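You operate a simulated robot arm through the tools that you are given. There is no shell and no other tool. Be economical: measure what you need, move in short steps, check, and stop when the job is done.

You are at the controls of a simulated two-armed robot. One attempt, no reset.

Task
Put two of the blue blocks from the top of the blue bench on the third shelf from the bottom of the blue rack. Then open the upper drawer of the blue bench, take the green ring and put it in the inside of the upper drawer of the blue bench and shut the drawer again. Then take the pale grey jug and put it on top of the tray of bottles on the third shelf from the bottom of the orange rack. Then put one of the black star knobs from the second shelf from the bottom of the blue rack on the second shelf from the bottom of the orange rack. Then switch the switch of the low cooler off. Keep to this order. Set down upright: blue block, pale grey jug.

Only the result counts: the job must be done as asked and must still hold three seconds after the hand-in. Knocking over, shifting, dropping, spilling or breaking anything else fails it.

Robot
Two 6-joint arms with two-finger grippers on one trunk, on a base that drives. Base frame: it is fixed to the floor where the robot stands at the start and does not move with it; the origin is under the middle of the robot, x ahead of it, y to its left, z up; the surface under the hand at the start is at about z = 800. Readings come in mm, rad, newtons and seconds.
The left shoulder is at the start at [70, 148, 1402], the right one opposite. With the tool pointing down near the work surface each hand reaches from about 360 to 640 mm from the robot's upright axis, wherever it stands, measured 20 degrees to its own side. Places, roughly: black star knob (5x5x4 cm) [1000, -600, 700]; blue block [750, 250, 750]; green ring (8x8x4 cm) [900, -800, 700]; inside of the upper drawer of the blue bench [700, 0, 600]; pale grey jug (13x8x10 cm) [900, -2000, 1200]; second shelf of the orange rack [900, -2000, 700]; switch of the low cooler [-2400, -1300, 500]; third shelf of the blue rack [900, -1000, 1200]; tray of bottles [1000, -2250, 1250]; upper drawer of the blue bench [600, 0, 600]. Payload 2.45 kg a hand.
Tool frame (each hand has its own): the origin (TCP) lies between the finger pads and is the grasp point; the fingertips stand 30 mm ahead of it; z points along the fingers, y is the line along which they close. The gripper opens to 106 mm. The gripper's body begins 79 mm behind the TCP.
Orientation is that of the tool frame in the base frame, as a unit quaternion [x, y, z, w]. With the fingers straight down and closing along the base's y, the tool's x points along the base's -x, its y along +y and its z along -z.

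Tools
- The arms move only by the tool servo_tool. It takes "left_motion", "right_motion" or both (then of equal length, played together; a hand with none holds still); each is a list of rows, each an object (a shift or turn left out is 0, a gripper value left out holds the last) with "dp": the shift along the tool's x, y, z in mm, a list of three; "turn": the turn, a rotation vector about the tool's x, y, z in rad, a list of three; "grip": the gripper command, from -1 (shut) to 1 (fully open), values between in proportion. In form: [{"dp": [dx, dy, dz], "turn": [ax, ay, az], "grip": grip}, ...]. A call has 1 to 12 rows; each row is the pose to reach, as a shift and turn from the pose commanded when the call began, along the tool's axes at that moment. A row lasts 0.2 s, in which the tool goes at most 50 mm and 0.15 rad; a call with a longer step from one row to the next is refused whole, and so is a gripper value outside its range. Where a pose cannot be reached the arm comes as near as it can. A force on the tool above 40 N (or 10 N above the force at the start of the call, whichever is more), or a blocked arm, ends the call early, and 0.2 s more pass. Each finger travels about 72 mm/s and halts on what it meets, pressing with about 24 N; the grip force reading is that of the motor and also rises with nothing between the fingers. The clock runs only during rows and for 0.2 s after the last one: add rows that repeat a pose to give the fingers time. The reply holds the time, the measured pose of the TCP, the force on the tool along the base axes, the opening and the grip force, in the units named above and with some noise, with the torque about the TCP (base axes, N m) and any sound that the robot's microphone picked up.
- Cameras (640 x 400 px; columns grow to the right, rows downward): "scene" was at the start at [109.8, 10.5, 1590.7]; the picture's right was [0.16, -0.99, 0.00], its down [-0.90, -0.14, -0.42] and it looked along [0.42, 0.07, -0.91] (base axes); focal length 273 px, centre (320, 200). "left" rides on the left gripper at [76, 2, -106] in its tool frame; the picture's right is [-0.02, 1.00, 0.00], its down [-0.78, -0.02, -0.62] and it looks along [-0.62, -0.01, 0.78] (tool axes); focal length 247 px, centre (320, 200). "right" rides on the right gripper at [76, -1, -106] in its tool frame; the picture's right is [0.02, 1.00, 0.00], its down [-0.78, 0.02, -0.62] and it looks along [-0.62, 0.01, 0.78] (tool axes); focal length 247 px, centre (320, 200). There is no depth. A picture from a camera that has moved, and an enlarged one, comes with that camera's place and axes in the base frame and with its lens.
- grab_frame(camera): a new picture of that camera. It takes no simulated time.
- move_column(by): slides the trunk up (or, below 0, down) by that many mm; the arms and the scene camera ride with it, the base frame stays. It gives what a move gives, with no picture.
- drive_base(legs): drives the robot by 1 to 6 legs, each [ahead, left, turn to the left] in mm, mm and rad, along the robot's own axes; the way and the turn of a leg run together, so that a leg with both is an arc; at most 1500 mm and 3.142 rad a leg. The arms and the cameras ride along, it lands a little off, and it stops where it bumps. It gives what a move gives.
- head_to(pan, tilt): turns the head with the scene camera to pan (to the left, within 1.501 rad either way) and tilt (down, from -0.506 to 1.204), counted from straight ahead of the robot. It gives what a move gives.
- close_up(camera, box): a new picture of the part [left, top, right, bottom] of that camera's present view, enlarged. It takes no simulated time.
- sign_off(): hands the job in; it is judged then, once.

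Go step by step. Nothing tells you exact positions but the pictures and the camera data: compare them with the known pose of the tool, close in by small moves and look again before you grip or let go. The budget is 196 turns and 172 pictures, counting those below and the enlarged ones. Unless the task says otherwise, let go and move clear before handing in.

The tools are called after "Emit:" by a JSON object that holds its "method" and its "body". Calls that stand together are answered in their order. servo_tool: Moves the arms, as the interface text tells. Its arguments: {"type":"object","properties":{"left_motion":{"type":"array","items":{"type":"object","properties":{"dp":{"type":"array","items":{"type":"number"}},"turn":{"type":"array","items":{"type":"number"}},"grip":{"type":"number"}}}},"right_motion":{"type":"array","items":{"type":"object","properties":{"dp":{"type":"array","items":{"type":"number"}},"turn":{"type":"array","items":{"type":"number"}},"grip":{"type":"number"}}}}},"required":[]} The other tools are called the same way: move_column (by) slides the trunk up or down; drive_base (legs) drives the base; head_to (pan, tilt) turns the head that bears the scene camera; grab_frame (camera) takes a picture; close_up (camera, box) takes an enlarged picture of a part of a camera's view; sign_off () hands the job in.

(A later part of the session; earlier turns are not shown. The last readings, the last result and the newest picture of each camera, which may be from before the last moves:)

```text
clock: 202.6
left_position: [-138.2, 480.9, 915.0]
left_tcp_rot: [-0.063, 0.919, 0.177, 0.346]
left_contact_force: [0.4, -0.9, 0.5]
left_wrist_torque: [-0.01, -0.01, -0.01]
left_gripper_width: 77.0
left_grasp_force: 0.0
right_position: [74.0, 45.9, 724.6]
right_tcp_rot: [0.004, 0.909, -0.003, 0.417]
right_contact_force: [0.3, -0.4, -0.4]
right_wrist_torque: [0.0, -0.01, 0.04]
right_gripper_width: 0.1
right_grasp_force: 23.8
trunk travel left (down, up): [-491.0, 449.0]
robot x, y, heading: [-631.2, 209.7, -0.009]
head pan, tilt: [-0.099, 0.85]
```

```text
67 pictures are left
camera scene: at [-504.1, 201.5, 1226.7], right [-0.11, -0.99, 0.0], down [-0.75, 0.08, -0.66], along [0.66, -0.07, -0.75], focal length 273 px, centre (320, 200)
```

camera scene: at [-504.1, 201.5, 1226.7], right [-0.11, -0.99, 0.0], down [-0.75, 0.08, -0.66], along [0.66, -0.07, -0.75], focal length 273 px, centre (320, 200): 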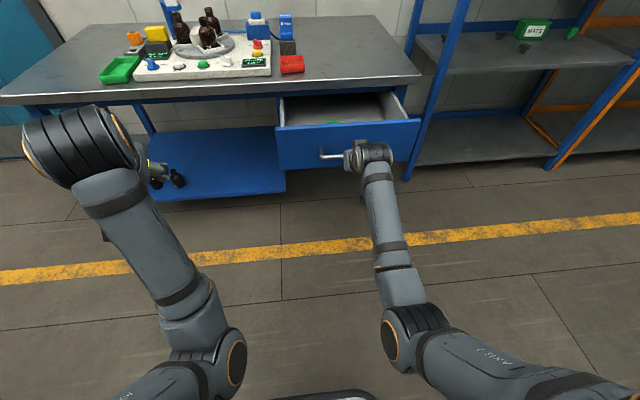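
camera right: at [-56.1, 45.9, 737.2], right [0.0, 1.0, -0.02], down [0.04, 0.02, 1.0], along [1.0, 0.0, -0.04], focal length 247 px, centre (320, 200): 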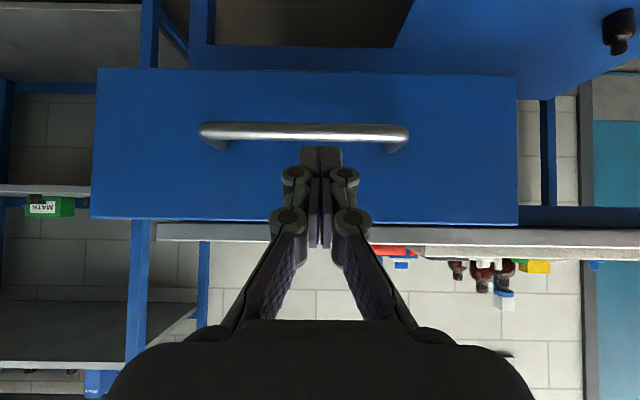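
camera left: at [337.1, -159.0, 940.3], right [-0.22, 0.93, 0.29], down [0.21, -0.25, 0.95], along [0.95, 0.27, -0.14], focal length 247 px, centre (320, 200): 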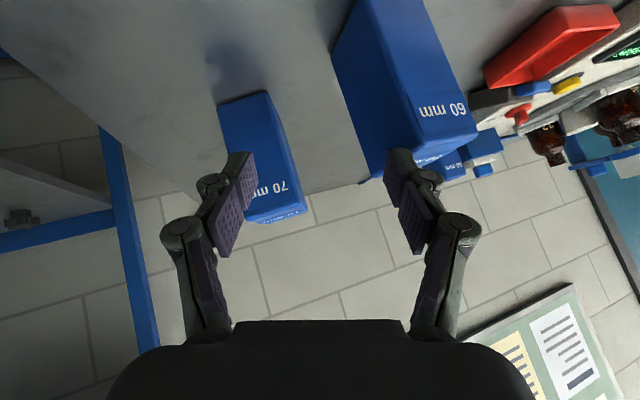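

The ring is visible in the drawer; fingertips are level with the panel above the handle. Push.

Emit:
{"method": "drive_base", "body": {"legs": [[290, 0, 0]]}}

Emit:
{"method": "grab_frame", "body": {"camera": "right"}}

```text
clock: 204.6
left_position: [158.4, 478.0, 913.3]
left_tcp_rot: [-0.063, 0.92, 0.177, 0.344]
left_contact_force: [1.3, 0.0, 0.0]
left_wrist_torque: [0.01, 0.01, 0.03]
left_gripper_width: 76.8
left_grasp_force: 0.2
right_position: [370.8, 43.9, 723.9]
right_tcp_rot: [0.004, 0.909, -0.002, 0.416]
right_contact_force: [-0.2, -0.2, 0.2]
right_wrist_torque: [-0.01, 0.0, 0.0]
right_gripper_width: 0.0
right_grasp_force: 28.7
trunk travel left (down, up): [-491.0, 449.0]
robot x, y, heading: [-335.7, 206.0, -0.009]
head pan, tilt: [-0.099, 0.85]
```

```text
66 pictures are left
camera right: at [240.3, 43.0, 736.5], right [0.0, 1.0, -0.02], down [0.04, 0.02, 1.0], along [1.0, 0.0, -0.04], focal length 247 px, centre (320, 200)
```

right: 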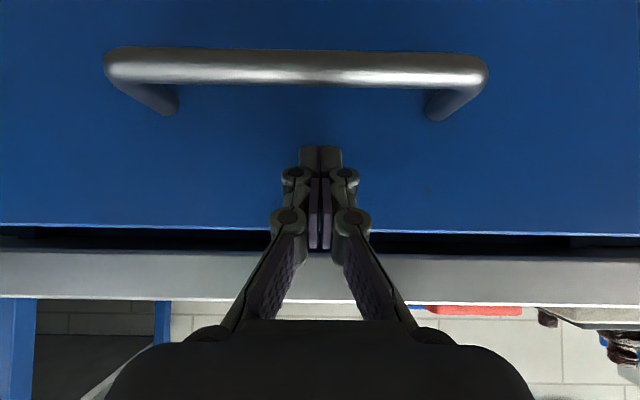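

Emit:
{"method": "drive_base", "body": {"legs": [[22, 0, 0]]}}

Emit:
{"method": "drive_base", "body": {"legs": [[12, 0, 0]]}}

Emit:
{"method": "drive_base", "body": {"legs": [[10, 0, 0]]}}

Emit:
{"method": "grab_frame", "body": {"camera": "right"}}

```text
clock: 205.6
left_position: [179.3, 478.0, 914.4]
left_tcp_rot: [-0.061, 0.92, 0.176, 0.344]
left_contact_force: [-0.4, 0.5, 0.3]
left_wrist_torque: [-0.03, -0.04, 0.0]
left_gripper_width: 77.0
left_grasp_force: 0.0
right_position: [390.1, 43.8, 725.8]
right_tcp_rot: [0.004, 0.91, -0.002, 0.415]
right_contact_force: [1.0, -0.1, 0.3]
right_wrist_torque: [-0.02, 0.0, 0.0]
right_gripper_width: 0.0
right_grasp_force: 28.4
trunk travel left (down, up): [-491.0, 449.0]
robot x, y, heading: [-312.4, 205.7, -0.01]
head pan, tilt: [-0.099, 0.85]
stopped in leg 1: the force on the tool passed its limit at 117 N (the readings are from after the stop); the commanded pose is now the measured one
```

```text
clock: 206.3
left_position: [182.4, 477.7, 915.9]
left_tcp_rot: [-0.062, 0.919, 0.178, 0.347]
left_contact_force: [0.1, 0.7, 0.1]
left_wrist_torque: [-0.01, 0.01, 0.0]
left_gripper_width: 76.8
left_grasp_force: 0.0
right_position: [391.5, 42.6, 727.8]
right_tcp_rot: [0.004, 0.911, -0.001, 0.412]
right_contact_force: [-20.9, 0.3, 9.6]
right_wrist_torque: [0.0, -0.08, 0.05]
right_gripper_width: 5.7
right_grasp_force: 28.2
trunk travel left (down, up): [-491.0, 449.0]
robot x, y, heading: [-307.0, 204.8, -0.01]
head pan, tilt: [-0.099, 0.85]
stopped in leg 1: the force on the tool passed its limit at 50 N (the readings are from after the stop); the commanded pose is now the measured one
```

```text
clock: 207.1
left_position: [184.8, 476.9, 915.5]
left_tcp_rot: [-0.062, 0.919, 0.176, 0.348]
left_contact_force: [-0.8, -0.8, 0.3]
left_wrist_torque: [0.04, -0.01, 0.01]
left_gripper_width: 76.7
left_grasp_force: 0.0
right_position: [391.5, 42.8, 726.2]
right_tcp_rot: [0.005, 0.912, 0.0, 0.409]
right_contact_force: [-28.1, 0.1, 12.0]
right_wrist_torque: [-0.01, -0.06, 0.05]
right_gripper_width: 6.0
right_grasp_force: 28.6
trunk travel left (down, up): [-491.0, 449.0]
robot x, y, heading: [-302.8, 206.5, -0.013]
head pan, tilt: [-0.099, 0.85]
stopped in leg 1: the force on the tool passed its limit at 54 N (the readings are from after the stop); the commanded pose is now the measured one
```

```text
65 pictures are left
camera right: at [262.0, 43.1, 740.4], right [0.0, 1.0, -0.01], down [0.06, 0.01, 1.0], along [1.0, 0.0, -0.06], focal length 247 px, centre (320, 200)
```

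right: 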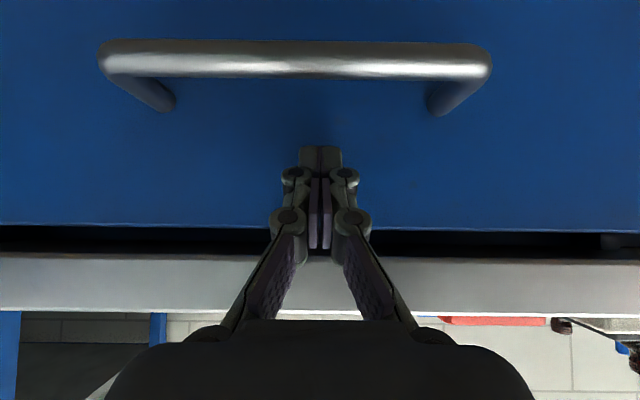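

Hit a firm stop: shut. Back off and verify.

Emit:
{"method": "drive_base", "body": {"legs": [[-300, 0, 0]]}}

Emit:
{"method": "grab_frame", "body": {"camera": "scene"}}

Emit:
{"method": "grab_frame", "body": {"camera": "right"}}

```text
clock: 209.1
left_position: [-110.6, 481.1, 914.2]
left_tcp_rot: [-0.062, 0.92, 0.177, 0.345]
left_contact_force: [0.0, -0.2, -0.7]
left_wrist_torque: [0.03, -0.01, -0.02]
left_gripper_width: 76.8
left_grasp_force: 0.1
right_position: [97.8, 49.9, 721.7]
right_tcp_rot: [0.004, 0.913, -0.001, 0.407]
right_contact_force: [-0.4, -0.6, 0.7]
right_wrist_torque: [-0.01, 0.01, 0.01]
right_gripper_width: 0.0
right_grasp_force: 28.6
trunk travel left (down, up): [-491.0, 449.0]
robot x, y, heading: [-602.1, 206.5, -0.007]
head pan, tilt: [-0.099, 0.85]
```

```text
64 pictures are left
camera scene: at [-476.0, 201.5, 1226.7], right [-0.11, -0.99, 0.0], down [-0.75, 0.08, -0.66], along [0.66, -0.07, -0.75], focal length 273 px, centre (320, 200)
```

scene: 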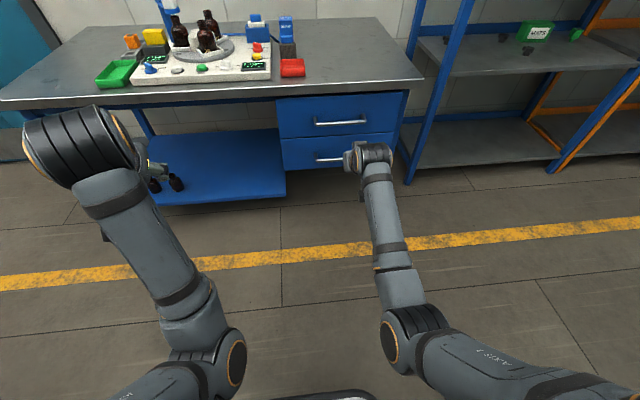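

```text
63 pictures are left
camera right: at [-32.3, 47.3, 736.9], right [-0.01, 1.0, -0.01], down [0.06, 0.01, 1.0], along [1.0, 0.01, -0.06], focal length 247 px, centre (320, 200)
```

right: 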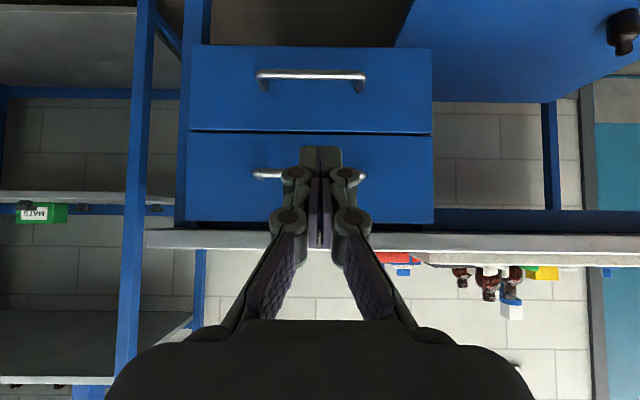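

Drawer is shut with the ring inside. Now to the orange rack for the jug: drive over, raise, and look.

Emit:
{"method": "drive_base", "body": {"legs": [[0, -1000, 0], [0, -950, 0.007]]}}

Emit:
{"method": "move_column", "body": {"by": 390}}

Emit:
{"method": "head_to", "body": {"pan": -0.15, "tilt": 0.4}}

Emit:
{"method": "grab_frame", "body": {"camera": "scene"}}

```text
clock: 218.9
left_position: [-114.7, -1473.1, 914.2]
left_tcp_rot: [-0.073, 0.919, 0.182, 0.343]
left_contact_force: [0.3, 0.4, 0.4]
left_wrist_torque: [0.0, -0.02, -0.01]
left_gripper_width: 76.8
left_grasp_force: 0.1
right_position: [102.6, -1900.8, 722.2]
right_tcp_rot: [-0.006, 0.914, 0.005, 0.406]
right_contact_force: [-0.7, 0.2, -0.1]
right_wrist_torque: [-0.02, -0.01, 0.0]
right_gripper_width: 0.0
right_grasp_force: 28.1
trunk travel left (down, up): [-491.0, 449.0]
robot x, y, heading: [-603.7, -1753.0, 0.015]
head pan, tilt: [-0.099, 0.85]
```

```text
clock: 222.7
left_position: [-114.0, -1472.9, 1303.1]
left_tcp_rot: [-0.073, 0.919, 0.181, 0.342]
left_contact_force: [0.1, 0.2, 1.0]
left_wrist_torque: [0.01, -0.02, 0.02]
left_gripper_width: 76.9
left_grasp_force: 0.2
right_position: [101.8, -1900.4, 1111.6]
right_tcp_rot: [-0.007, 0.913, 0.004, 0.407]
right_contact_force: [0.5, 0.5, 0.0]
right_wrist_torque: [-0.01, 0.04, -0.01]
right_gripper_width: 0.0
right_grasp_force: 28.9
trunk travel left (down, up): [-881.0, 59.0]
robot x, y, heading: [-601.4, -1755.9, 0.015]
head pan, tilt: [-0.099, 0.85]
```

```text
clock: 223.6
left_position: [-115.3, -1472.5, 1303.4]
left_tcp_rot: [-0.073, 0.919, 0.182, 0.343]
left_contact_force: [0.1, -0.5, -0.3]
left_wrist_torque: [0.05, 0.0, 0.0]
left_gripper_width: 76.9
left_grasp_force: 0.0
right_position: [101.7, -1900.9, 1110.7]
right_tcp_rot: [-0.007, 0.914, 0.004, 0.407]
right_contact_force: [-0.1, 0.7, 0.3]
right_wrist_torque: [-0.02, 0.03, 0.01]
right_gripper_width: 0.0
right_grasp_force: 28.7
trunk travel left (down, up): [-881.0, 59.0]
robot x, y, heading: [-601.4, -1757.0, 0.011]
head pan, tilt: [-0.15, 0.4]
```

```text
62 pictures are left
camera scene: at [-460.3, -1766.3, 1655.7], right [-0.14, -0.99, 0.0], down [-0.39, 0.05, -0.92], along [0.91, -0.13, -0.39], focal length 273 px, centre (320, 200)
```

scene: 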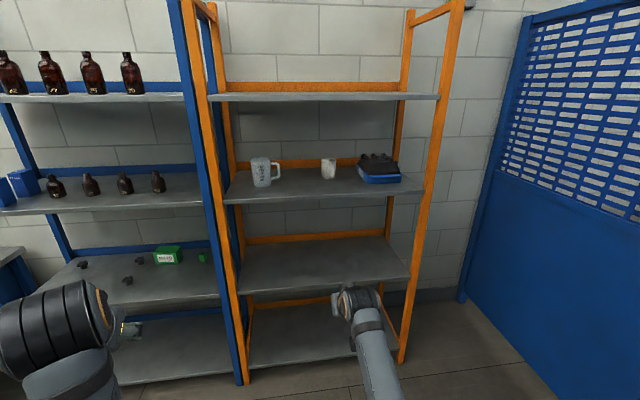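

Emit:
{"method": "close_up", "body": {"camera": "scene", "box": [230, 135, 430, 205]}}

```text
3.20 times, centred on (330, 170) of scene
camera zoom: at [-460.3, -1766.3, 1655.7], right [-0.14, -0.99, 0.0], down [-0.39, 0.05, -0.92], along [0.91, -0.13, -0.39], focal length 874 px, centre (288, 296)
```

zoom: 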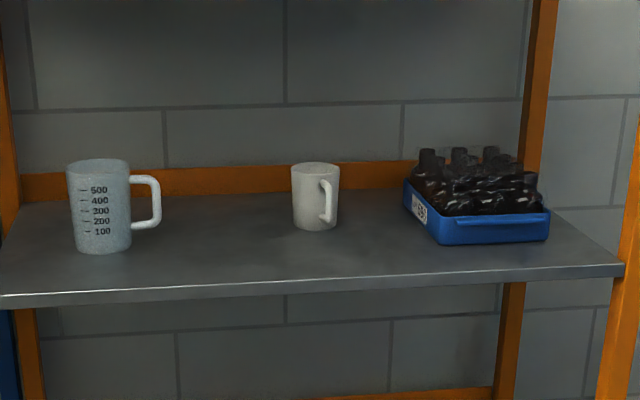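

The pale grey jug is the mug in the middle (≈(885,-2000)), handle toward me; the bottle tray is at about (905,-2265). I raise and steepen the hand and move closer.

Emit:
{"method": "move_column", "body": {"by": 57}}

Emit:
{"method": "servo_tool", "body": {"right_motion": [{"dp": [-12, 0, -14], "turn": [0, 0.06, 0], "grip": 1}, {"dp": [-24, 0, -28], "turn": [0, 0.12, 0]}, {"dp": [-36, 0, -43], "turn": [0, 0.18, 0]}, {"dp": [-48, 0, -57], "turn": [0, 0.24, 0]}, {"dp": [-60, 0, -72], "turn": [0, 0.3, 0]}, {"dp": [-71, 0, -86], "turn": [0, 0.36, 0]}, {"dp": [-71, 0, -86], "turn": [0, 0.36, 0]}, {"dp": [-71, 0, -86], "turn": [0, 0.36, 0]}]}}

Emit:
{"method": "drive_base", "body": {"legs": [[480, -90, -0.012]]}}

Emit:
{"method": "grab_frame", "body": {"camera": "right"}}

Emit:
{"method": "close_up", "body": {"camera": "scene", "box": [220, 120, 480, 280]}}

```text
clock: 224.6
left_position: [-115.3, -1471.8, 1361.6]
left_tcp_rot: [-0.073, 0.919, 0.182, 0.343]
left_contact_force: [-0.4, 0.7, -0.2]
left_wrist_torque: [0.03, 0.01, 0.01]
left_gripper_width: 76.9
left_grasp_force: 0.0
right_position: [103.0, -1900.2, 1169.1]
right_tcp_rot: [-0.006, 0.914, 0.003, 0.407]
right_contact_force: [0.1, -0.4, -0.1]
right_wrist_torque: [-0.01, 0.0, 0.03]
right_gripper_width: 0.1
right_grasp_force: 28.1
trunk travel left (down, up): [-938.0, 2.0]
robot x, y, heading: [-600.5, -1753.1, 0.012]
head pan, tilt: [-0.15, 0.4]
```

```text
clock: 226.4
left_position: [-115.0, -1472.5, 1361.5]
left_tcp_rot: [-0.073, 0.919, 0.182, 0.342]
left_contact_force: [-0.8, -0.1, -0.8]
left_wrist_torque: [0.04, 0.02, -0.01]
left_gripper_width: 76.9
left_grasp_force: 0.1
right_position: [85.2, -1900.4, 1280.6]
right_tcp_rot: [-0.007, 0.972, 0.004, 0.237]
right_contact_force: [1.2, -1.6, 0.3]
right_wrist_torque: [0.0, -0.03, 0.02]
right_gripper_width: 106.0
right_grasp_force: 0.0
trunk travel left (down, up): [-938.0, 2.0]
robot x, y, heading: [-598.8, -1755.7, 0.015]
head pan, tilt: [-0.15, 0.4]
```

```text
clock: 229.3
left_position: [367.6, -1565.5, 1361.2]
left_tcp_rot: [-0.067, 0.919, 0.179, 0.344]
left_contact_force: [0.5, 0.3, 0.6]
left_wrist_torque: [-0.01, -0.05, -0.02]
left_gripper_width: 76.8
left_grasp_force: 0.2
right_position: [564.0, -1997.2, 1281.3]
right_tcp_rot: [0.0, 0.971, 0.001, 0.237]
right_contact_force: [-0.1, -1.1, -0.2]
right_wrist_torque: [-0.01, -0.04, 0.02]
right_gripper_width: 106.0
right_grasp_force: 0.0
trunk travel left (down, up): [-938.0, 2.0]
robot x, y, heading: [-117.9, -1841.1, -0.001]
head pan, tilt: [-0.15, 0.4]
```

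```text
60 pictures are left
camera right: at [447.4, -1998.2, 1341.0], right [-0.02, 1.0, -0.01], down [0.41, 0.02, 0.91], along [0.91, 0.02, -0.41], focal length 247 px, centre (320, 200)
```

right: 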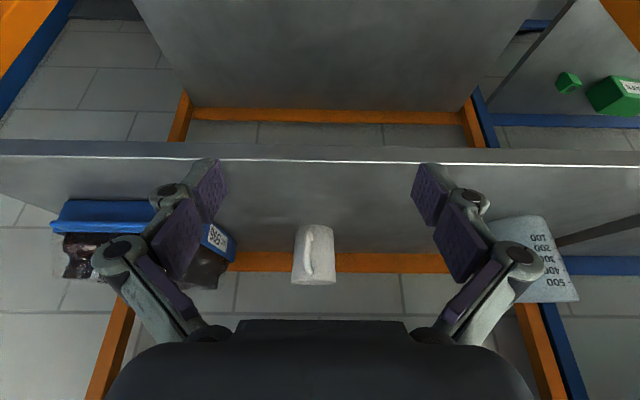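

```text
2.46 times, centred on (350, 200) of scene
camera zoom: at [19.0, -1854.4, 1713.0], right [-0.15, -0.99, 0.0], down [-0.38, 0.06, -0.92], along [0.91, -0.14, -0.39], focal length 672 px, centre (246, 200)
```

zoom: 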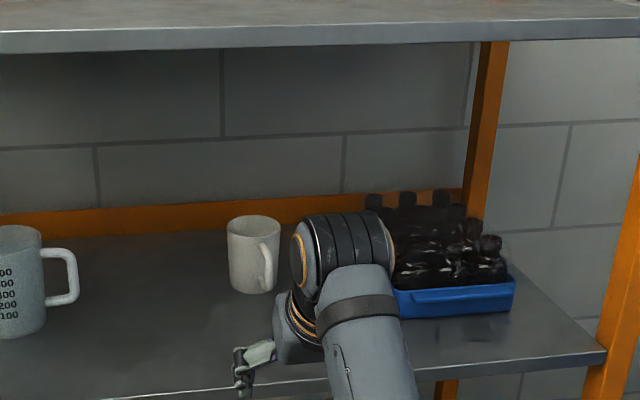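

The jug's handle points at me and it is centred. First I tuck the left hand lower so it stays out of the rack.

Emit:
{"method": "servo_tool", "body": {"left_motion": [{"dp": [33, -9, 21], "turn": [0.041, 0.078, 0.015]}, {"dp": [65, -17, 43], "turn": [0.082, 0.157, 0.03]}, {"dp": [98, -26, 64], "turn": [0.122, 0.235, 0.046]}, {"dp": [131, -35, 85], "turn": [0.163, 0.314, 0.061]}, {"dp": [163, -43, 107], "turn": [0.204, 0.392, 0.076]}, {"dp": [196, -52, 128], "turn": [0.245, 0.471, 0.091]}, {"dp": [229, -61, 149], "turn": [0.285, 0.549, 0.107]}, {"dp": [261, -69, 171], "turn": [0.326, 0.628, 0.122]}, {"dp": [294, -78, 192], "turn": [0.367, 0.706, 0.137]}, {"dp": [294, -78, 192], "turn": [0.367, 0.706, 0.137]}]}}

Emit:
{"method": "move_column", "body": {"by": -21}}

Emit:
{"method": "drive_base", "body": {"legs": [[220, -4, 0]]}}

Emit:
{"method": "grab_frame", "body": {"camera": "right"}}

```text
clock: 231.5
left_position: [285.1, -1566.0, 1010.7]
left_tcp_rot: [-0.001, 1.0, 0.001, 0.0]
left_contact_force: [-0.1, 0.0, -0.4]
left_wrist_torque: [0.0, -0.04, 0.02]
left_gripper_width: 76.9
left_grasp_force: 0.1
left hand out of reach, approached as far as the arm can: row 2, 3, 4
right_position: [565.3, -1997.5, 1280.6]
right_tcp_rot: [0.0, 0.972, 0.002, 0.237]
right_contact_force: [-0.3, 0.2, 0.5]
right_wrist_torque: [0.02, 0.0, -0.04]
right_gripper_width: 106.0
right_grasp_force: 0.0
trunk travel left (down, up): [-938.0, 2.0]
robot x, y, heading: [-120.7, -1843.1, 0.001]
head pan, tilt: [-0.15, 0.4]
```

```text
clock: 232.2
left_position: [284.8, -1565.4, 989.3]
left_tcp_rot: [-0.001, 1.0, 0.001, -0.001]
left_contact_force: [0.3, 0.3, 0.3]
left_wrist_torque: [-0.01, 0.0, -0.02]
left_gripper_width: 77.0
left_grasp_force: 0.0
right_position: [567.0, -1995.2, 1259.5]
right_tcp_rot: [-0.001, 0.972, 0.002, 0.237]
right_contact_force: [0.3, -0.1, -0.2]
right_wrist_torque: [0.01, 0.0, -0.02]
right_gripper_width: 106.0
right_grasp_force: 0.0
trunk travel left (down, up): [-917.0, 23.0]
robot x, y, heading: [-118.8, -1842.7, -0.003]
head pan, tilt: [-0.15, 0.4]
```

```text
clock: 233.9
left_position: [505.0, -1569.3, 991.0]
left_tcp_rot: [-0.001, 1.0, 0.0, 0.002]
left_contact_force: [0.0, 0.3, 0.0]
left_wrist_torque: [0.0, -0.02, -0.01]
left_gripper_width: 76.8
left_grasp_force: 0.1
right_position: [786.3, -2000.0, 1262.0]
right_tcp_rot: [0.0, 0.971, 0.002, 0.238]
right_contact_force: [0.3, 0.3, 0.1]
right_wrist_torque: [-0.03, -0.02, -0.03]
right_gripper_width: 105.9
right_grasp_force: 0.0
trunk travel left (down, up): [-917.0, 23.0]
robot x, y, heading: [104.0, -1850.2, -0.002]
head pan, tilt: [-0.15, 0.4]
```

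```text
58 pictures are left
camera right: at [669.1, -2002.0, 1320.6], right [-0.02, 1.0, -0.01], down [0.41, 0.02, 0.91], along [0.91, 0.02, -0.41], focal length 247 px, centre (320, 200)
```

right: 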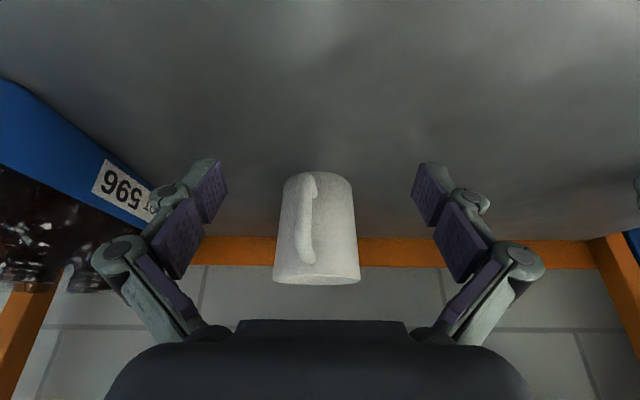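

Emit:
{"method": "drive_base", "body": {"legs": [[122, 0, 0]]}}

Emit:
{"method": "grab_frame", "body": {"camera": "right"}}

```text
clock: 235.1
left_position: [627.7, -1570.3, 990.0]
left_tcp_rot: [-0.001, 1.0, 0.001, 0.0]
left_contact_force: [-0.1, 0.2, -0.2]
left_wrist_torque: [0.03, -0.02, -0.01]
left_gripper_width: 76.8
left_grasp_force: 0.1
right_position: [908.5, -2000.2, 1260.1]
right_tcp_rot: [0.0, 0.971, 0.001, 0.238]
right_contact_force: [-0.3, -0.2, -0.3]
right_wrist_torque: [0.05, -0.02, 0.03]
right_gripper_width: 105.9
right_grasp_force: 0.1
trunk travel left (down, up): [-917.0, 23.0]
robot x, y, heading: [222.0, -1842.9, 0.003]
head pan, tilt: [-0.15, 0.4]
```

```text
57 pictures are left
camera right: at [791.9, -2002.5, 1319.1], right [-0.02, 1.0, -0.01], down [0.41, 0.01, 0.91], along [0.91, 0.02, -0.41], focal length 247 px, centre (320, 200)
```

right: 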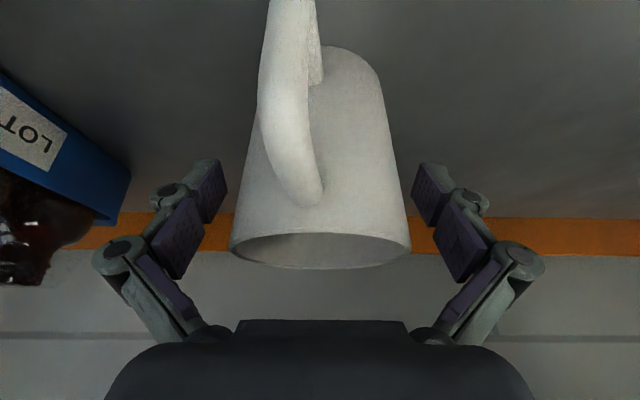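

Jug is centred between the jaws. Close and lift.

Emit:
{"method": "servo_tool", "body": {"right_motion": [{"grip": -1}, {"grip": -1}, {"grip": -1}, {"grip": -1}]}}

Emit:
{"method": "move_column", "body": {"by": 22}}

Emit:
{"method": "grab_frame", "body": {"camera": "right"}}

```text
clock: 236.1
left_position: [627.3, -1569.9, 990.1]
left_tcp_rot: [-0.001, 1.0, 0.001, 0.0]
left_contact_force: [0.4, 0.0, 0.0]
left_wrist_torque: [0.05, 0.01, 0.01]
left_gripper_width: 76.9
left_grasp_force: 0.1
right_position: [909.3, -2000.1, 1259.2]
right_tcp_rot: [-0.001, 0.972, 0.002, 0.237]
right_contact_force: [0.3, 0.7, 1.1]
right_wrist_torque: [0.08, -0.05, 0.01]
right_gripper_width: 75.0
right_grasp_force: 23.8
trunk travel left (down, up): [-917.0, 23.0]
robot x, y, heading: [220.6, -1844.7, 0.003]
head pan, tilt: [-0.15, 0.4]
```

```text
clock: 236.8
left_position: [626.6, -1569.1, 1012.3]
left_tcp_rot: [0.0, 1.0, 0.001, 0.001]
left_contact_force: [1.0, 0.4, -1.0]
left_wrist_torque: [0.03, 0.08, 0.0]
left_gripper_width: 76.9
left_grasp_force: 0.1
right_position: [908.3, -1999.9, 1279.7]
right_tcp_rot: [-0.001, 0.971, 0.002, 0.238]
right_contact_force: [0.8, 0.4, -1.3]
right_wrist_torque: [0.0, -0.01, 0.02]
right_gripper_width: 75.0
right_grasp_force: 24.1
trunk travel left (down, up): [-939.0, 1.0]
robot x, y, heading: [228.3, -1844.5, -0.001]
head pan, tilt: [-0.15, 0.4]
```

```text
56 pictures are left
camera right: at [792.2, -2002.6, 1340.9], right [-0.02, 1.0, -0.01], down [0.41, 0.01, 0.91], along [0.91, 0.02, -0.41], focal length 247 px, centre (320, 200)
```

right: 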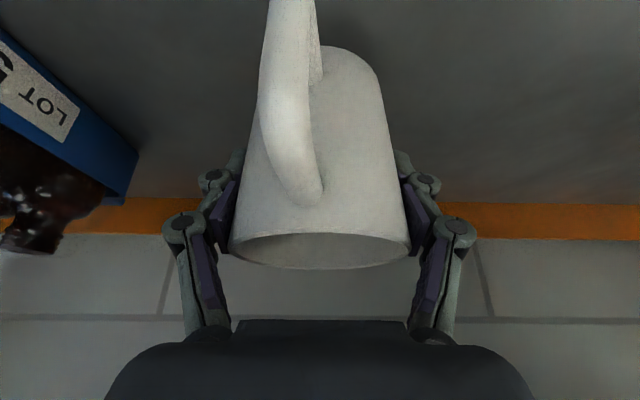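

Lifted. Back out and raise the arm, then look at the tray from closer.

Emit:
{"method": "drive_base", "body": {"legs": [[-280, 0, 0]]}}

Emit:
{"method": "servo_tool", "body": {"right_motion": [{"dp": [-11, 0, -21]}, {"dp": [-22, 0, -42]}, {"dp": [-33, 0, -63]}, {"dp": [-44, 0, -85]}, {"dp": [-55, 0, -106]}, {"dp": [-55, 0, -106]}]}}

Emit:
{"method": "head_to", "body": {"pan": -0.35, "tilt": 0.4}}

Emit:
{"method": "close_up", "body": {"camera": "scene", "box": [280, 120, 440, 220]}}

Emit:
{"method": "grab_frame", "body": {"camera": "right"}}

```text
clock: 238.7
left_position: [358.3, -1571.9, 1011.2]
left_tcp_rot: [0.001, 1.0, 0.0, -0.001]
left_contact_force: [0.8, 1.1, 0.1]
left_wrist_torque: [0.0, 0.01, 0.01]
left_gripper_width: 76.8
left_grasp_force: 0.0
right_position: [636.8, -2000.9, 1279.4]
right_tcp_rot: [0.001, 0.972, 0.002, 0.236]
right_contact_force: [-0.7, -0.8, -1.0]
right_wrist_torque: [0.03, -0.02, 0.0]
right_gripper_width: 74.8
right_grasp_force: 24.2
trunk travel left (down, up): [-939.0, 1.0]
robot x, y, heading: [-49.3, -1847.1, 0.002]
head pan, tilt: [-0.15, 0.4]
```

```text
clock: 240.1
left_position: [355.0, -1570.7, 1012.1]
left_tcp_rot: [0.0, 1.0, 0.0, 0.0]
left_contact_force: [-0.2, -0.1, 0.1]
left_wrist_torque: [0.0, -0.01, -0.01]
left_gripper_width: 76.5
left_grasp_force: 0.0
right_position: [634.3, -2002.8, 1399.4]
right_tcp_rot: [0.001, 0.972, 0.002, 0.237]
right_contact_force: [-0.5, 0.2, -0.7]
right_wrist_torque: [0.02, 0.0, -0.03]
right_gripper_width: 74.7
right_grasp_force: 24.5
trunk travel left (down, up): [-939.0, 1.0]
robot x, y, heading: [-47.1, -1843.3, -0.005]
head pan, tilt: [-0.15, 0.4]
```

```text
clock: 240.8
left_position: [355.2, -1570.4, 1012.1]
left_tcp_rot: [0.002, 1.0, 0.002, -0.001]
left_contact_force: [-0.2, 0.2, -1.3]
left_wrist_torque: [0.01, 0.04, 0.01]
left_gripper_width: 76.9
left_grasp_force: 0.2
right_position: [633.7, -2003.1, 1399.3]
right_tcp_rot: [0.001, 0.972, 0.001, 0.237]
right_contact_force: [0.7, 0.5, -0.4]
right_wrist_torque: [-0.01, -0.02, -0.02]
right_gripper_width: 74.6
right_grasp_force: 23.8
trunk travel left (down, up): [-939.0, 1.0]
robot x, y, heading: [-47.5, -1844.6, -0.006]
head pan, tilt: [-0.351, 0.4]
```

```text
4.00 times, centred on (360, 170) of scene
camera zoom: at [87.2, -1876.8, 1713.7], right [-0.35, -0.94, 0.0], down [-0.37, 0.13, -0.92], along [0.86, -0.32, -0.39], focal length 1092 px, centre (160, 320)
```

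zoom: 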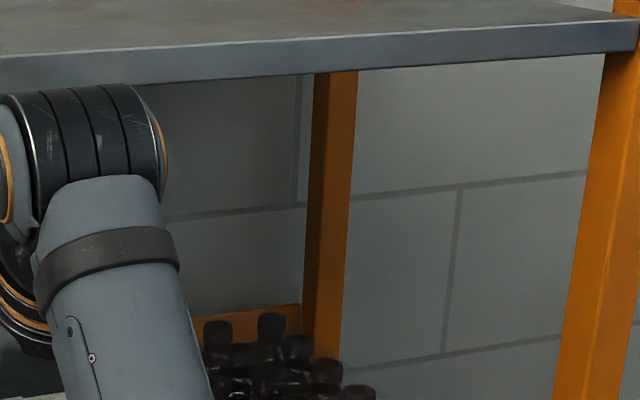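

```text
54 pictures are left
camera right: at [518.4, -2004.8, 1459.2], right [-0.02, 1.0, -0.01], down [0.41, 0.01, 0.91], along [0.91, 0.01, -0.41], focal length 247 px, centre (320, 200)
```

right: 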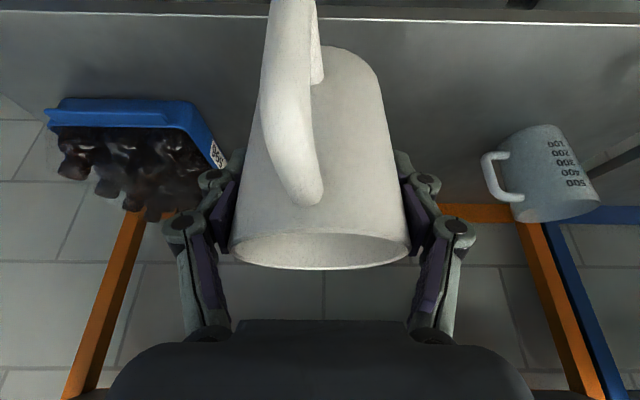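

Emit:
{"method": "close_up", "body": {"camera": "right", "box": [30, 80, 240, 230]}}

Emit:
{"method": "drive_base", "body": {"legs": [[0, -420, 0]]}}

Emit:
{"method": "head_to", "body": {"pan": 0.0, "tilt": 0.4}}

Emit:
{"method": "grab_frame", "body": {"camera": "scene"}}

```text
2.67 times, centred on (135, 155) of right
camera zoom: at [518.4, -2004.8, 1459.2], right [-0.02, 1.0, -0.01], down [0.41, 0.01, 0.91], along [0.91, 0.01, -0.41], focal length 659 px, centre (813, 320)
```

zoom: 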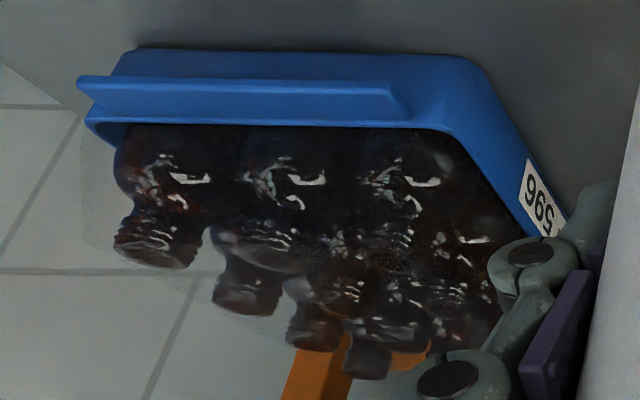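

```text
clock: 243.4
left_position: [351.8, -1991.5, 1013.5]
left_tcp_rot: [0.002, 1.0, 0.0, 0.002]
left_contact_force: [-0.5, 0.4, 0.0]
left_wrist_torque: [-0.05, 0.02, 0.03]
left_gripper_width: 76.6
left_grasp_force: 0.1
right_position: [628.0, -2423.8, 1403.2]
right_tcp_rot: [0.003, 0.971, 0.0, 0.239]
right_contact_force: [-11.8, 0.8, 0.3]
right_wrist_torque: [-0.09, -0.46, 0.01]
right_gripper_width: 73.2
right_grasp_force: 23.6
trunk travel left (down, up): [-939.0, 1.0]
robot x, y, heading: [-49.0, -2264.4, -0.007]
head pan, tilt: [-0.351, 0.4]
```

```text
clock: 244.2
left_position: [352.3, -1990.5, 1013.0]
left_tcp_rot: [0.003, 1.0, -0.001, 0.002]
left_contact_force: [-0.5, 0.4, 0.2]
left_wrist_torque: [0.01, 0.02, 0.0]
left_gripper_width: 76.8
left_grasp_force: 0.1
right_position: [627.9, -2424.8, 1402.9]
right_tcp_rot: [0.004, 0.971, 0.0, 0.239]
right_contact_force: [-9.4, 2.3, 1.3]
right_wrist_torque: [-0.11, -0.43, 0.1]
right_gripper_width: 73.0
right_grasp_force: 24.4
trunk travel left (down, up): [-939.0, 1.0]
robot x, y, heading: [-56.4, -2266.1, -0.003]
head pan, tilt: [0.0, 0.4]
```

```text
52 pictures are left
camera scene: at [86.1, -2263.7, 1714.2], right [-0.01, -1.0, 0.0], down [-0.39, 0.0, -0.92], along [0.92, -0.01, -0.39], focal length 273 px, centre (320, 200)
```

scene: 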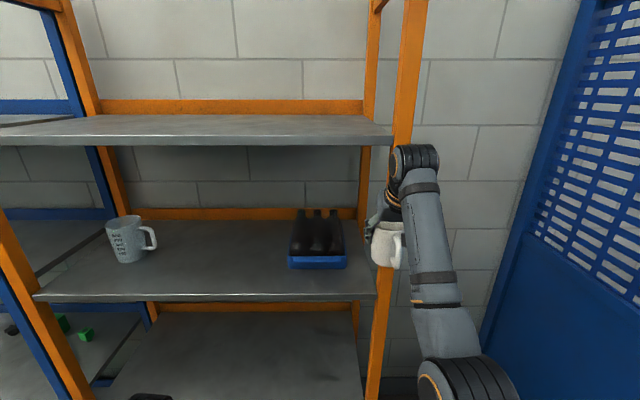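

The jug is touching the rack's post. Back straight off at once and check the jug.

Emit:
{"method": "drive_base", "body": {"legs": [[-100, 0, 0]]}}

Emit:
{"method": "grab_frame", "body": {"camera": "right"}}

Emit:
{"method": "close_up", "body": {"camera": "scene", "box": [250, 180, 450, 305]}}

```text
clock: 245.4
left_position: [258.0, -1992.1, 1010.3]
left_tcp_rot: [0.003, 1.0, 0.001, -0.002]
left_contact_force: [0.5, -0.3, -0.2]
left_wrist_torque: [0.0, 0.06, 0.01]
left_gripper_width: 76.9
left_grasp_force: 0.1
right_position: [537.6, -2425.7, 1394.9]
right_tcp_rot: [0.003, 0.972, -0.001, 0.235]
right_contact_force: [0.8, 0.0, -1.9]
right_wrist_torque: [0.01, 0.03, -0.01]
right_gripper_width: 72.7
right_grasp_force: 23.5
trunk travel left (down, up): [-939.0, 1.0]
robot x, y, heading: [-155.4, -2265.0, -0.006]
head pan, tilt: [0.0, 0.4]
```

```text
51 pictures are left
camera right: at [420.7, -2426.1, 1456.1], right [-0.01, 1.0, -0.01], down [0.41, 0.01, 0.91], along [0.91, 0.01, -0.41], focal length 247 px, centre (320, 200)
```

right: 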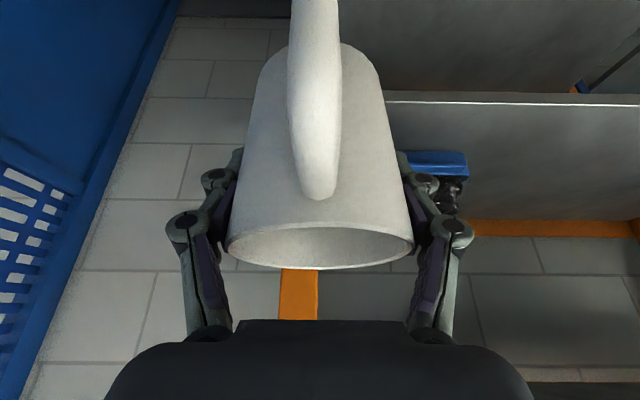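

```text
3.20 times, centred on (350, 242) of scene
camera zoom: at [-2.9, -2264.8, 1712.9], right [-0.01, -1.0, 0.0], down [-0.39, 0.0, -0.92], along [0.92, -0.01, -0.39], focal length 874 px, centre (224, 64)
```

zoom: 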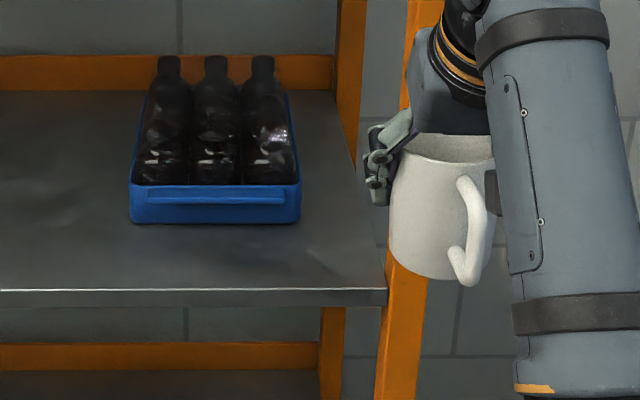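

The jug is still upright in the grip. The tray holds a 3×4 set of upright bottles with caps near z≈1305 and ~58 mm pitch; I'll set the jug centred over four caps around (898,-2231). Move there.

Emit:
{"method": "drive_base", "body": {"legs": [[0, 194, 0], [200, 0, 0.004]]}}

Emit:
{"method": "grab_frame", "body": {"camera": "right"}}

Emit:
{"method": "close_up", "body": {"camera": "scene", "box": [310, 160, 470, 260]}}

```text
clock: 248.2
left_position: [446.0, -1795.6, 1013.4]
left_tcp_rot: [-0.002, 1.0, 0.001, 0.002]
left_contact_force: [-0.2, 0.0, 0.0]
left_wrist_torque: [0.05, 0.04, 0.0]
left_gripper_width: 76.5
left_grasp_force: 0.0
right_position: [726.1, -2224.1, 1397.8]
right_tcp_rot: [-0.003, 0.972, 0.003, 0.237]
right_contact_force: [-0.4, -0.3, -1.3]
right_wrist_torque: [0.02, -0.04, 0.0]
right_gripper_width: 73.0
right_grasp_force: 24.1
trunk travel left (down, up): [-939.0, 1.0]
robot x, y, heading: [38.5, -2070.0, 0.005]
head pan, tilt: [0.0, 0.4]
stopped in leg 2: the robot was blocked; the commanded pose is now the measured one
```

```text
49 pictures are left
camera right: at [609.4, -2227.5, 1458.5], right [-0.02, 1.0, -0.01], down [0.41, 0.02, 0.91], along [0.91, 0.02, -0.41], focal length 247 px, centre (320, 200)
```

right: 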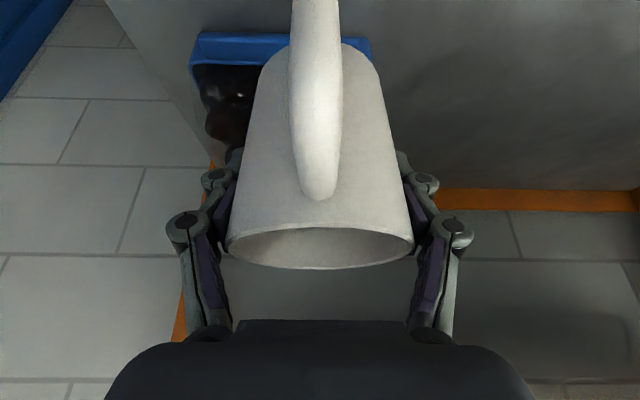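

```text
4.00 times, centred on (390, 210) of scene
camera zoom: at [183.2, -2070.7, 1713.9], right [0.0, -1.0, 0.0], down [-0.39, 0.0, -0.92], along [0.92, 0.0, -0.39], focal length 1092 px, centre (40, 160)
```

zoom: 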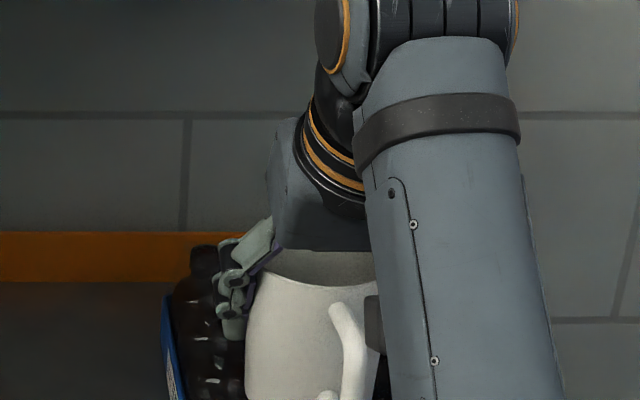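

The wrist hit the underside of shelf 4; this hand angle is too steep. I'll set the jug back on its shelf and re-grip it with a flatter hand.

Emit:
{"method": "drive_base", "body": {"legs": [[-140, 0, 0], [0, 225, -0.006]]}}

Emit:
{"method": "servo_tool", "body": {"right_motion": [{"dp": [11, 0, 21]}, {"dp": [22, 0, 42]}, {"dp": [33, 0, 63]}, {"dp": [44, 0, 85]}, {"dp": [54, 0, 104]}, {"dp": [54, 0, 104]}]}}

Emit:
{"method": "grab_frame", "body": {"camera": "scene"}}

```text
clock: 250.9
left_position: [312.5, -1576.2, 1012.6]
left_tcp_rot: [0.003, 1.0, 0.002, 0.0]
left_contact_force: [0.6, -1.0, 0.1]
left_wrist_torque: [0.0, 0.01, -0.02]
left_gripper_width: 77.1
left_grasp_force: 0.2
right_position: [586.6, -2010.3, 1396.4]
right_tcp_rot: [0.004, 0.972, 0.002, 0.235]
right_contact_force: [-0.7, -0.3, -0.7]
right_wrist_torque: [0.03, -0.01, 0.01]
right_gripper_width: 73.0
right_grasp_force: 23.7
trunk travel left (down, up): [-939.0, 1.0]
robot x, y, heading: [-94.8, -1850.6, -0.011]
head pan, tilt: [0.0, 0.4]
```

```text
clock: 252.3
left_position: [313.0, -1573.0, 1012.3]
left_tcp_rot: [0.003, 1.0, 0.001, 0.001]
left_contact_force: [-0.2, 0.2, -0.3]
left_wrist_torque: [0.03, 0.01, 0.0]
left_gripper_width: 76.9
left_grasp_force: 0.1
right_position: [585.3, -2006.2, 1279.4]
right_tcp_rot: [0.003, 0.972, 0.001, 0.236]
right_contact_force: [-0.2, 1.1, 0.0]
right_wrist_torque: [0.0, -0.04, -0.02]
right_gripper_width: 72.7
right_grasp_force: 24.2
trunk travel left (down, up): [-939.0, 1.0]
robot x, y, heading: [-97.2, -1845.6, -0.005]
head pan, tilt: [0.0, 0.4]
```

```text
47 pictures are left
camera scene: at [46.6, -1845.3, 1713.7], right [-0.01, -1.0, 0.0], down [-0.39, 0.0, -0.92], along [0.92, -0.01, -0.39], focal length 273 px, centre (320, 200)
```

scene: 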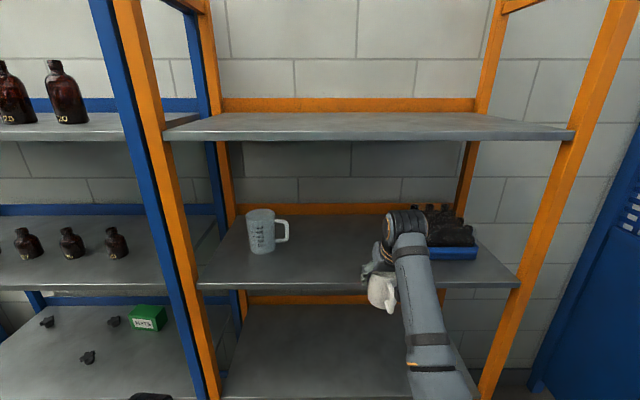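

Emit:
{"method": "drive_base", "body": {"legs": [[235, 0, 0]]}}

Emit:
{"method": "move_column", "body": {"by": -15}}

Emit:
{"method": "move_column", "body": {"by": -4}}

Emit:
{"method": "move_column", "body": {"by": -3}}

```text
clock: 254.0
left_position: [540.1, -1572.8, 1013.5]
left_tcp_rot: [0.001, 1.0, 0.001, 0.002]
left_contact_force: [-0.6, -0.3, -0.9]
left_wrist_torque: [0.0, -0.03, 0.01]
left_gripper_width: 76.9
left_grasp_force: 0.0
right_position: [814.8, -2003.3, 1282.1]
right_tcp_rot: [0.002, 0.972, 0.001, 0.237]
right_contact_force: [0.2, 0.1, -0.8]
right_wrist_torque: [0.01, -0.02, 0.01]
right_gripper_width: 72.7
right_grasp_force: 23.7
trunk travel left (down, up): [-939.0, 1.0]
robot x, y, heading: [139.4, -1845.6, -0.003]
head pan, tilt: [0.0, 0.4]
```

```text
clock: 254.6
left_position: [541.8, -1573.0, 997.1]
left_tcp_rot: [0.001, 1.0, 0.0, 0.003]
left_contact_force: [-0.7, 0.4, -0.3]
left_wrist_torque: [0.0, -0.01, -0.02]
left_gripper_width: 76.8
left_grasp_force: 0.0
right_position: [817.0, -2003.4, 1266.8]
right_tcp_rot: [0.001, 0.972, 0.002, 0.236]
right_contact_force: [-0.7, 0.2, -1.2]
right_wrist_torque: [0.01, -0.02, -0.02]
right_gripper_width: 72.7
right_grasp_force: 23.9
trunk travel left (down, up): [-924.0, 16.0]
robot x, y, heading: [135.1, -1843.3, -0.002]
head pan, tilt: [0.0, 0.4]
```

```text
clock: 255.2
left_position: [542.0, -1571.6, 993.1]
left_tcp_rot: [0.001, 1.0, 0.001, 0.002]
left_contact_force: [-0.8, -1.0, -0.6]
left_wrist_torque: [-0.01, -0.02, 0.0]
left_gripper_width: 76.6
left_grasp_force: 0.0
right_position: [819.6, -2002.7, 1260.5]
right_tcp_rot: [0.001, 0.972, 0.002, 0.236]
right_contact_force: [-1.3, 0.8, -0.5]
right_wrist_torque: [-0.03, -0.04, -0.01]
right_gripper_width: 72.6
right_grasp_force: 24.1
trunk travel left (down, up): [-920.0, 20.0]
robot x, y, heading: [135.4, -1846.6, -0.007]
head pan, tilt: [0.0, 0.4]
```

```text
clock: 255.7
left_position: [541.2, -1572.2, 990.2]
left_tcp_rot: [0.001, 1.0, 0.001, 0.002]
left_contact_force: [0.3, -0.6, -1.1]
left_wrist_torque: [0.02, 0.0, 0.0]
left_gripper_width: 76.7
left_grasp_force: 0.2
right_position: [817.8, -2002.6, 1259.4]
right_tcp_rot: [0.002, 0.972, 0.002, 0.237]
right_contact_force: [2.0, -1.1, 6.0]
right_wrist_torque: [0.09, 0.14, -0.01]
right_gripper_width: 72.8
right_grasp_force: 24.0
trunk travel left (down, up): [-917.0, 23.0]
robot x, y, heading: [135.7, -1850.6, -0.003]
head pan, tilt: [0.0, 0.4]
```

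Standing on the shelf. Release, back out and flatten the hand.

Emit:
{"method": "servo_tool", "body": {"right_motion": [{"grip": 1}, {"grip": 1}, {"grip": 1}]}}

Emit:
{"method": "drive_base", "body": {"legs": [[-220, 0, 0]]}}

Emit:
{"method": "servo_tool", "body": {"right_motion": [{"dp": [-3, 0, -6], "turn": [0, -0.1, 0]}, {"dp": [-6, 0, -12], "turn": [0, -0.2, 0]}, {"dp": [-9, 0, -17], "turn": [0, -0.3, 0]}, {"dp": [-9, 0, -17], "turn": [0, -0.4, 0]}, {"dp": [-9, 0, -17], "turn": [0, -0.5, 0]}, {"dp": [-9, 0, -17], "turn": [0, -0.5, 0]}]}}

Emit:
{"method": "grab_frame", "body": {"camera": "right"}}

Emit:
{"method": "grab_frame", "body": {"camera": "scene"}}

```text
clock: 256.5
left_position: [542.6, -1572.7, 990.6]
left_tcp_rot: [0.0, 1.0, 0.002, 0.001]
left_contact_force: [0.2, -0.5, 0.5]
left_wrist_torque: [-0.02, -0.03, 0.0]
left_gripper_width: 76.9
left_grasp_force: 0.1
right_position: [819.2, -2002.6, 1258.5]
right_tcp_rot: [0.001, 0.972, 0.001, 0.236]
right_contact_force: [-0.2, 0.4, 0.5]
right_wrist_torque: [0.01, -0.05, 0.0]
right_gripper_width: 106.1
right_grasp_force: 0.1
trunk travel left (down, up): [-917.0, 23.0]
robot x, y, heading: [129.3, -1847.5, -0.001]
head pan, tilt: [0.0, 0.4]
```

```text
clock: 258.2
left_position: [324.0, -1573.4, 988.2]
left_tcp_rot: [0.003, 1.0, 0.001, 0.0]
left_contact_force: [0.1, 0.3, 0.2]
left_wrist_torque: [0.01, 0.02, -0.01]
left_gripper_width: 76.9
left_grasp_force: 0.1
right_position: [600.5, -2004.4, 1255.5]
right_tcp_rot: [0.003, 0.972, 0.0, 0.235]
right_contact_force: [0.8, 0.3, 0.0]
right_wrist_torque: [-0.02, 0.02, -0.01]
right_gripper_width: 105.9
right_grasp_force: 0.1
trunk travel left (down, up): [-917.0, 23.0]
robot x, y, heading: [-84.8, -1847.0, -0.001]
head pan, tilt: [0.0, 0.4]
```

```text
clock: 259.6
left_position: [320.9, -1572.6, 989.9]
left_tcp_rot: [0.003, 1.0, 0.001, 0.002]
left_contact_force: [0.0, 0.1, -0.1]
left_wrist_torque: [-0.02, -0.02, 0.02]
left_gripper_width: 77.1
left_grasp_force: 0.1
right_position: [597.1, -2005.1, 1278.1]
right_tcp_rot: [0.003, 0.883, 0.0, 0.47]
right_contact_force: [-0.6, 0.2, -0.5]
right_wrist_torque: [0.01, -0.03, 0.0]
right_gripper_width: 106.0
right_grasp_force: 0.1
trunk travel left (down, up): [-917.0, 23.0]
robot x, y, heading: [-87.9, -1844.0, -0.005]
head pan, tilt: [0.0, 0.4]
```

```text
46 pictures are left
camera right: at [465.7, -2006.3, 1274.3], right [-0.01, 1.0, -0.02], down [-0.08, 0.01, 1.0], along [1.0, 0.01, 0.08], focal length 247 px, centre (320, 200)
```

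right: 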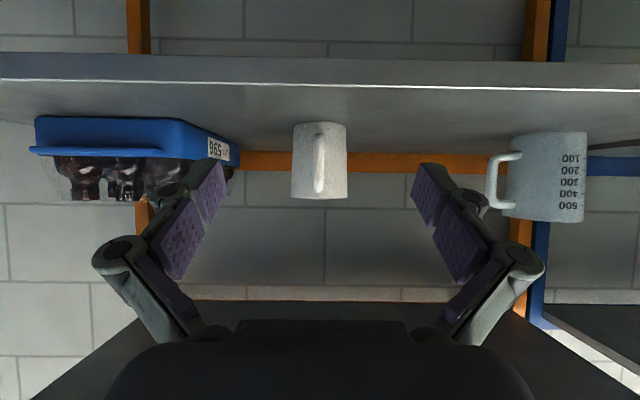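

```text
45 pictures are left
camera scene: at [56.2, -1845.6, 1691.8], right [-0.01, -1.0, 0.0], down [-0.39, 0.0, -0.92], along [0.92, -0.01, -0.39], focal length 273 px, centre (320, 200)
```

scene: 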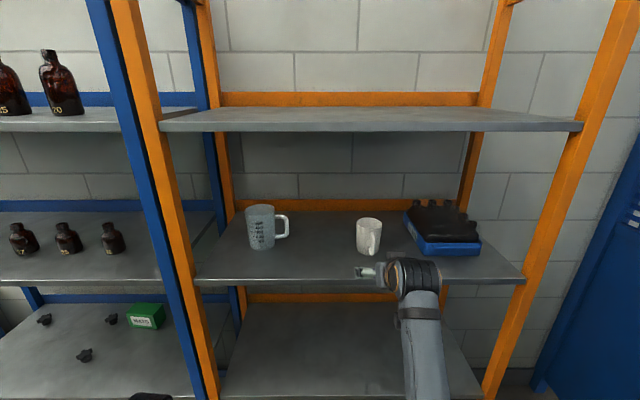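

Jug stands fine. Advance 215 mm at this flatter angle, gripping near the rim.

Emit:
{"method": "drive_base", "body": {"legs": [[214, 0, 0]]}}

Emit:
{"method": "grab_frame", "body": {"camera": "right"}}

```text
clock: 261.2
left_position: [531.7, -1573.5, 991.8]
left_tcp_rot: [0.003, 1.0, 0.001, 0.002]
left_contact_force: [-0.8, -0.6, 0.3]
left_wrist_torque: [0.01, -0.01, -0.03]
left_gripper_width: 76.8
left_grasp_force: 0.0
right_position: [803.5, -2006.0, 1280.8]
right_tcp_rot: [0.003, 0.883, 0.0, 0.47]
right_contact_force: [-0.7, 0.3, 0.4]
right_wrist_torque: [-0.03, 0.01, -0.03]
right_gripper_width: 105.9
right_grasp_force: 0.1
trunk travel left (down, up): [-917.0, 23.0]
robot x, y, heading: [128.8, -1846.4, -0.009]
head pan, tilt: [0.0, 0.4]
```

```text
44 pictures are left
camera right: at [675.3, -2007.8, 1275.9], right [-0.01, 1.0, -0.01], down [-0.08, 0.01, 1.0], along [1.0, 0.01, 0.08], focal length 247 px, centre (320, 200)
```

right: 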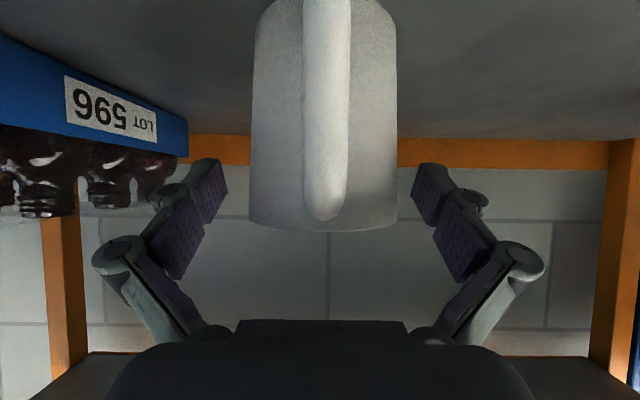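

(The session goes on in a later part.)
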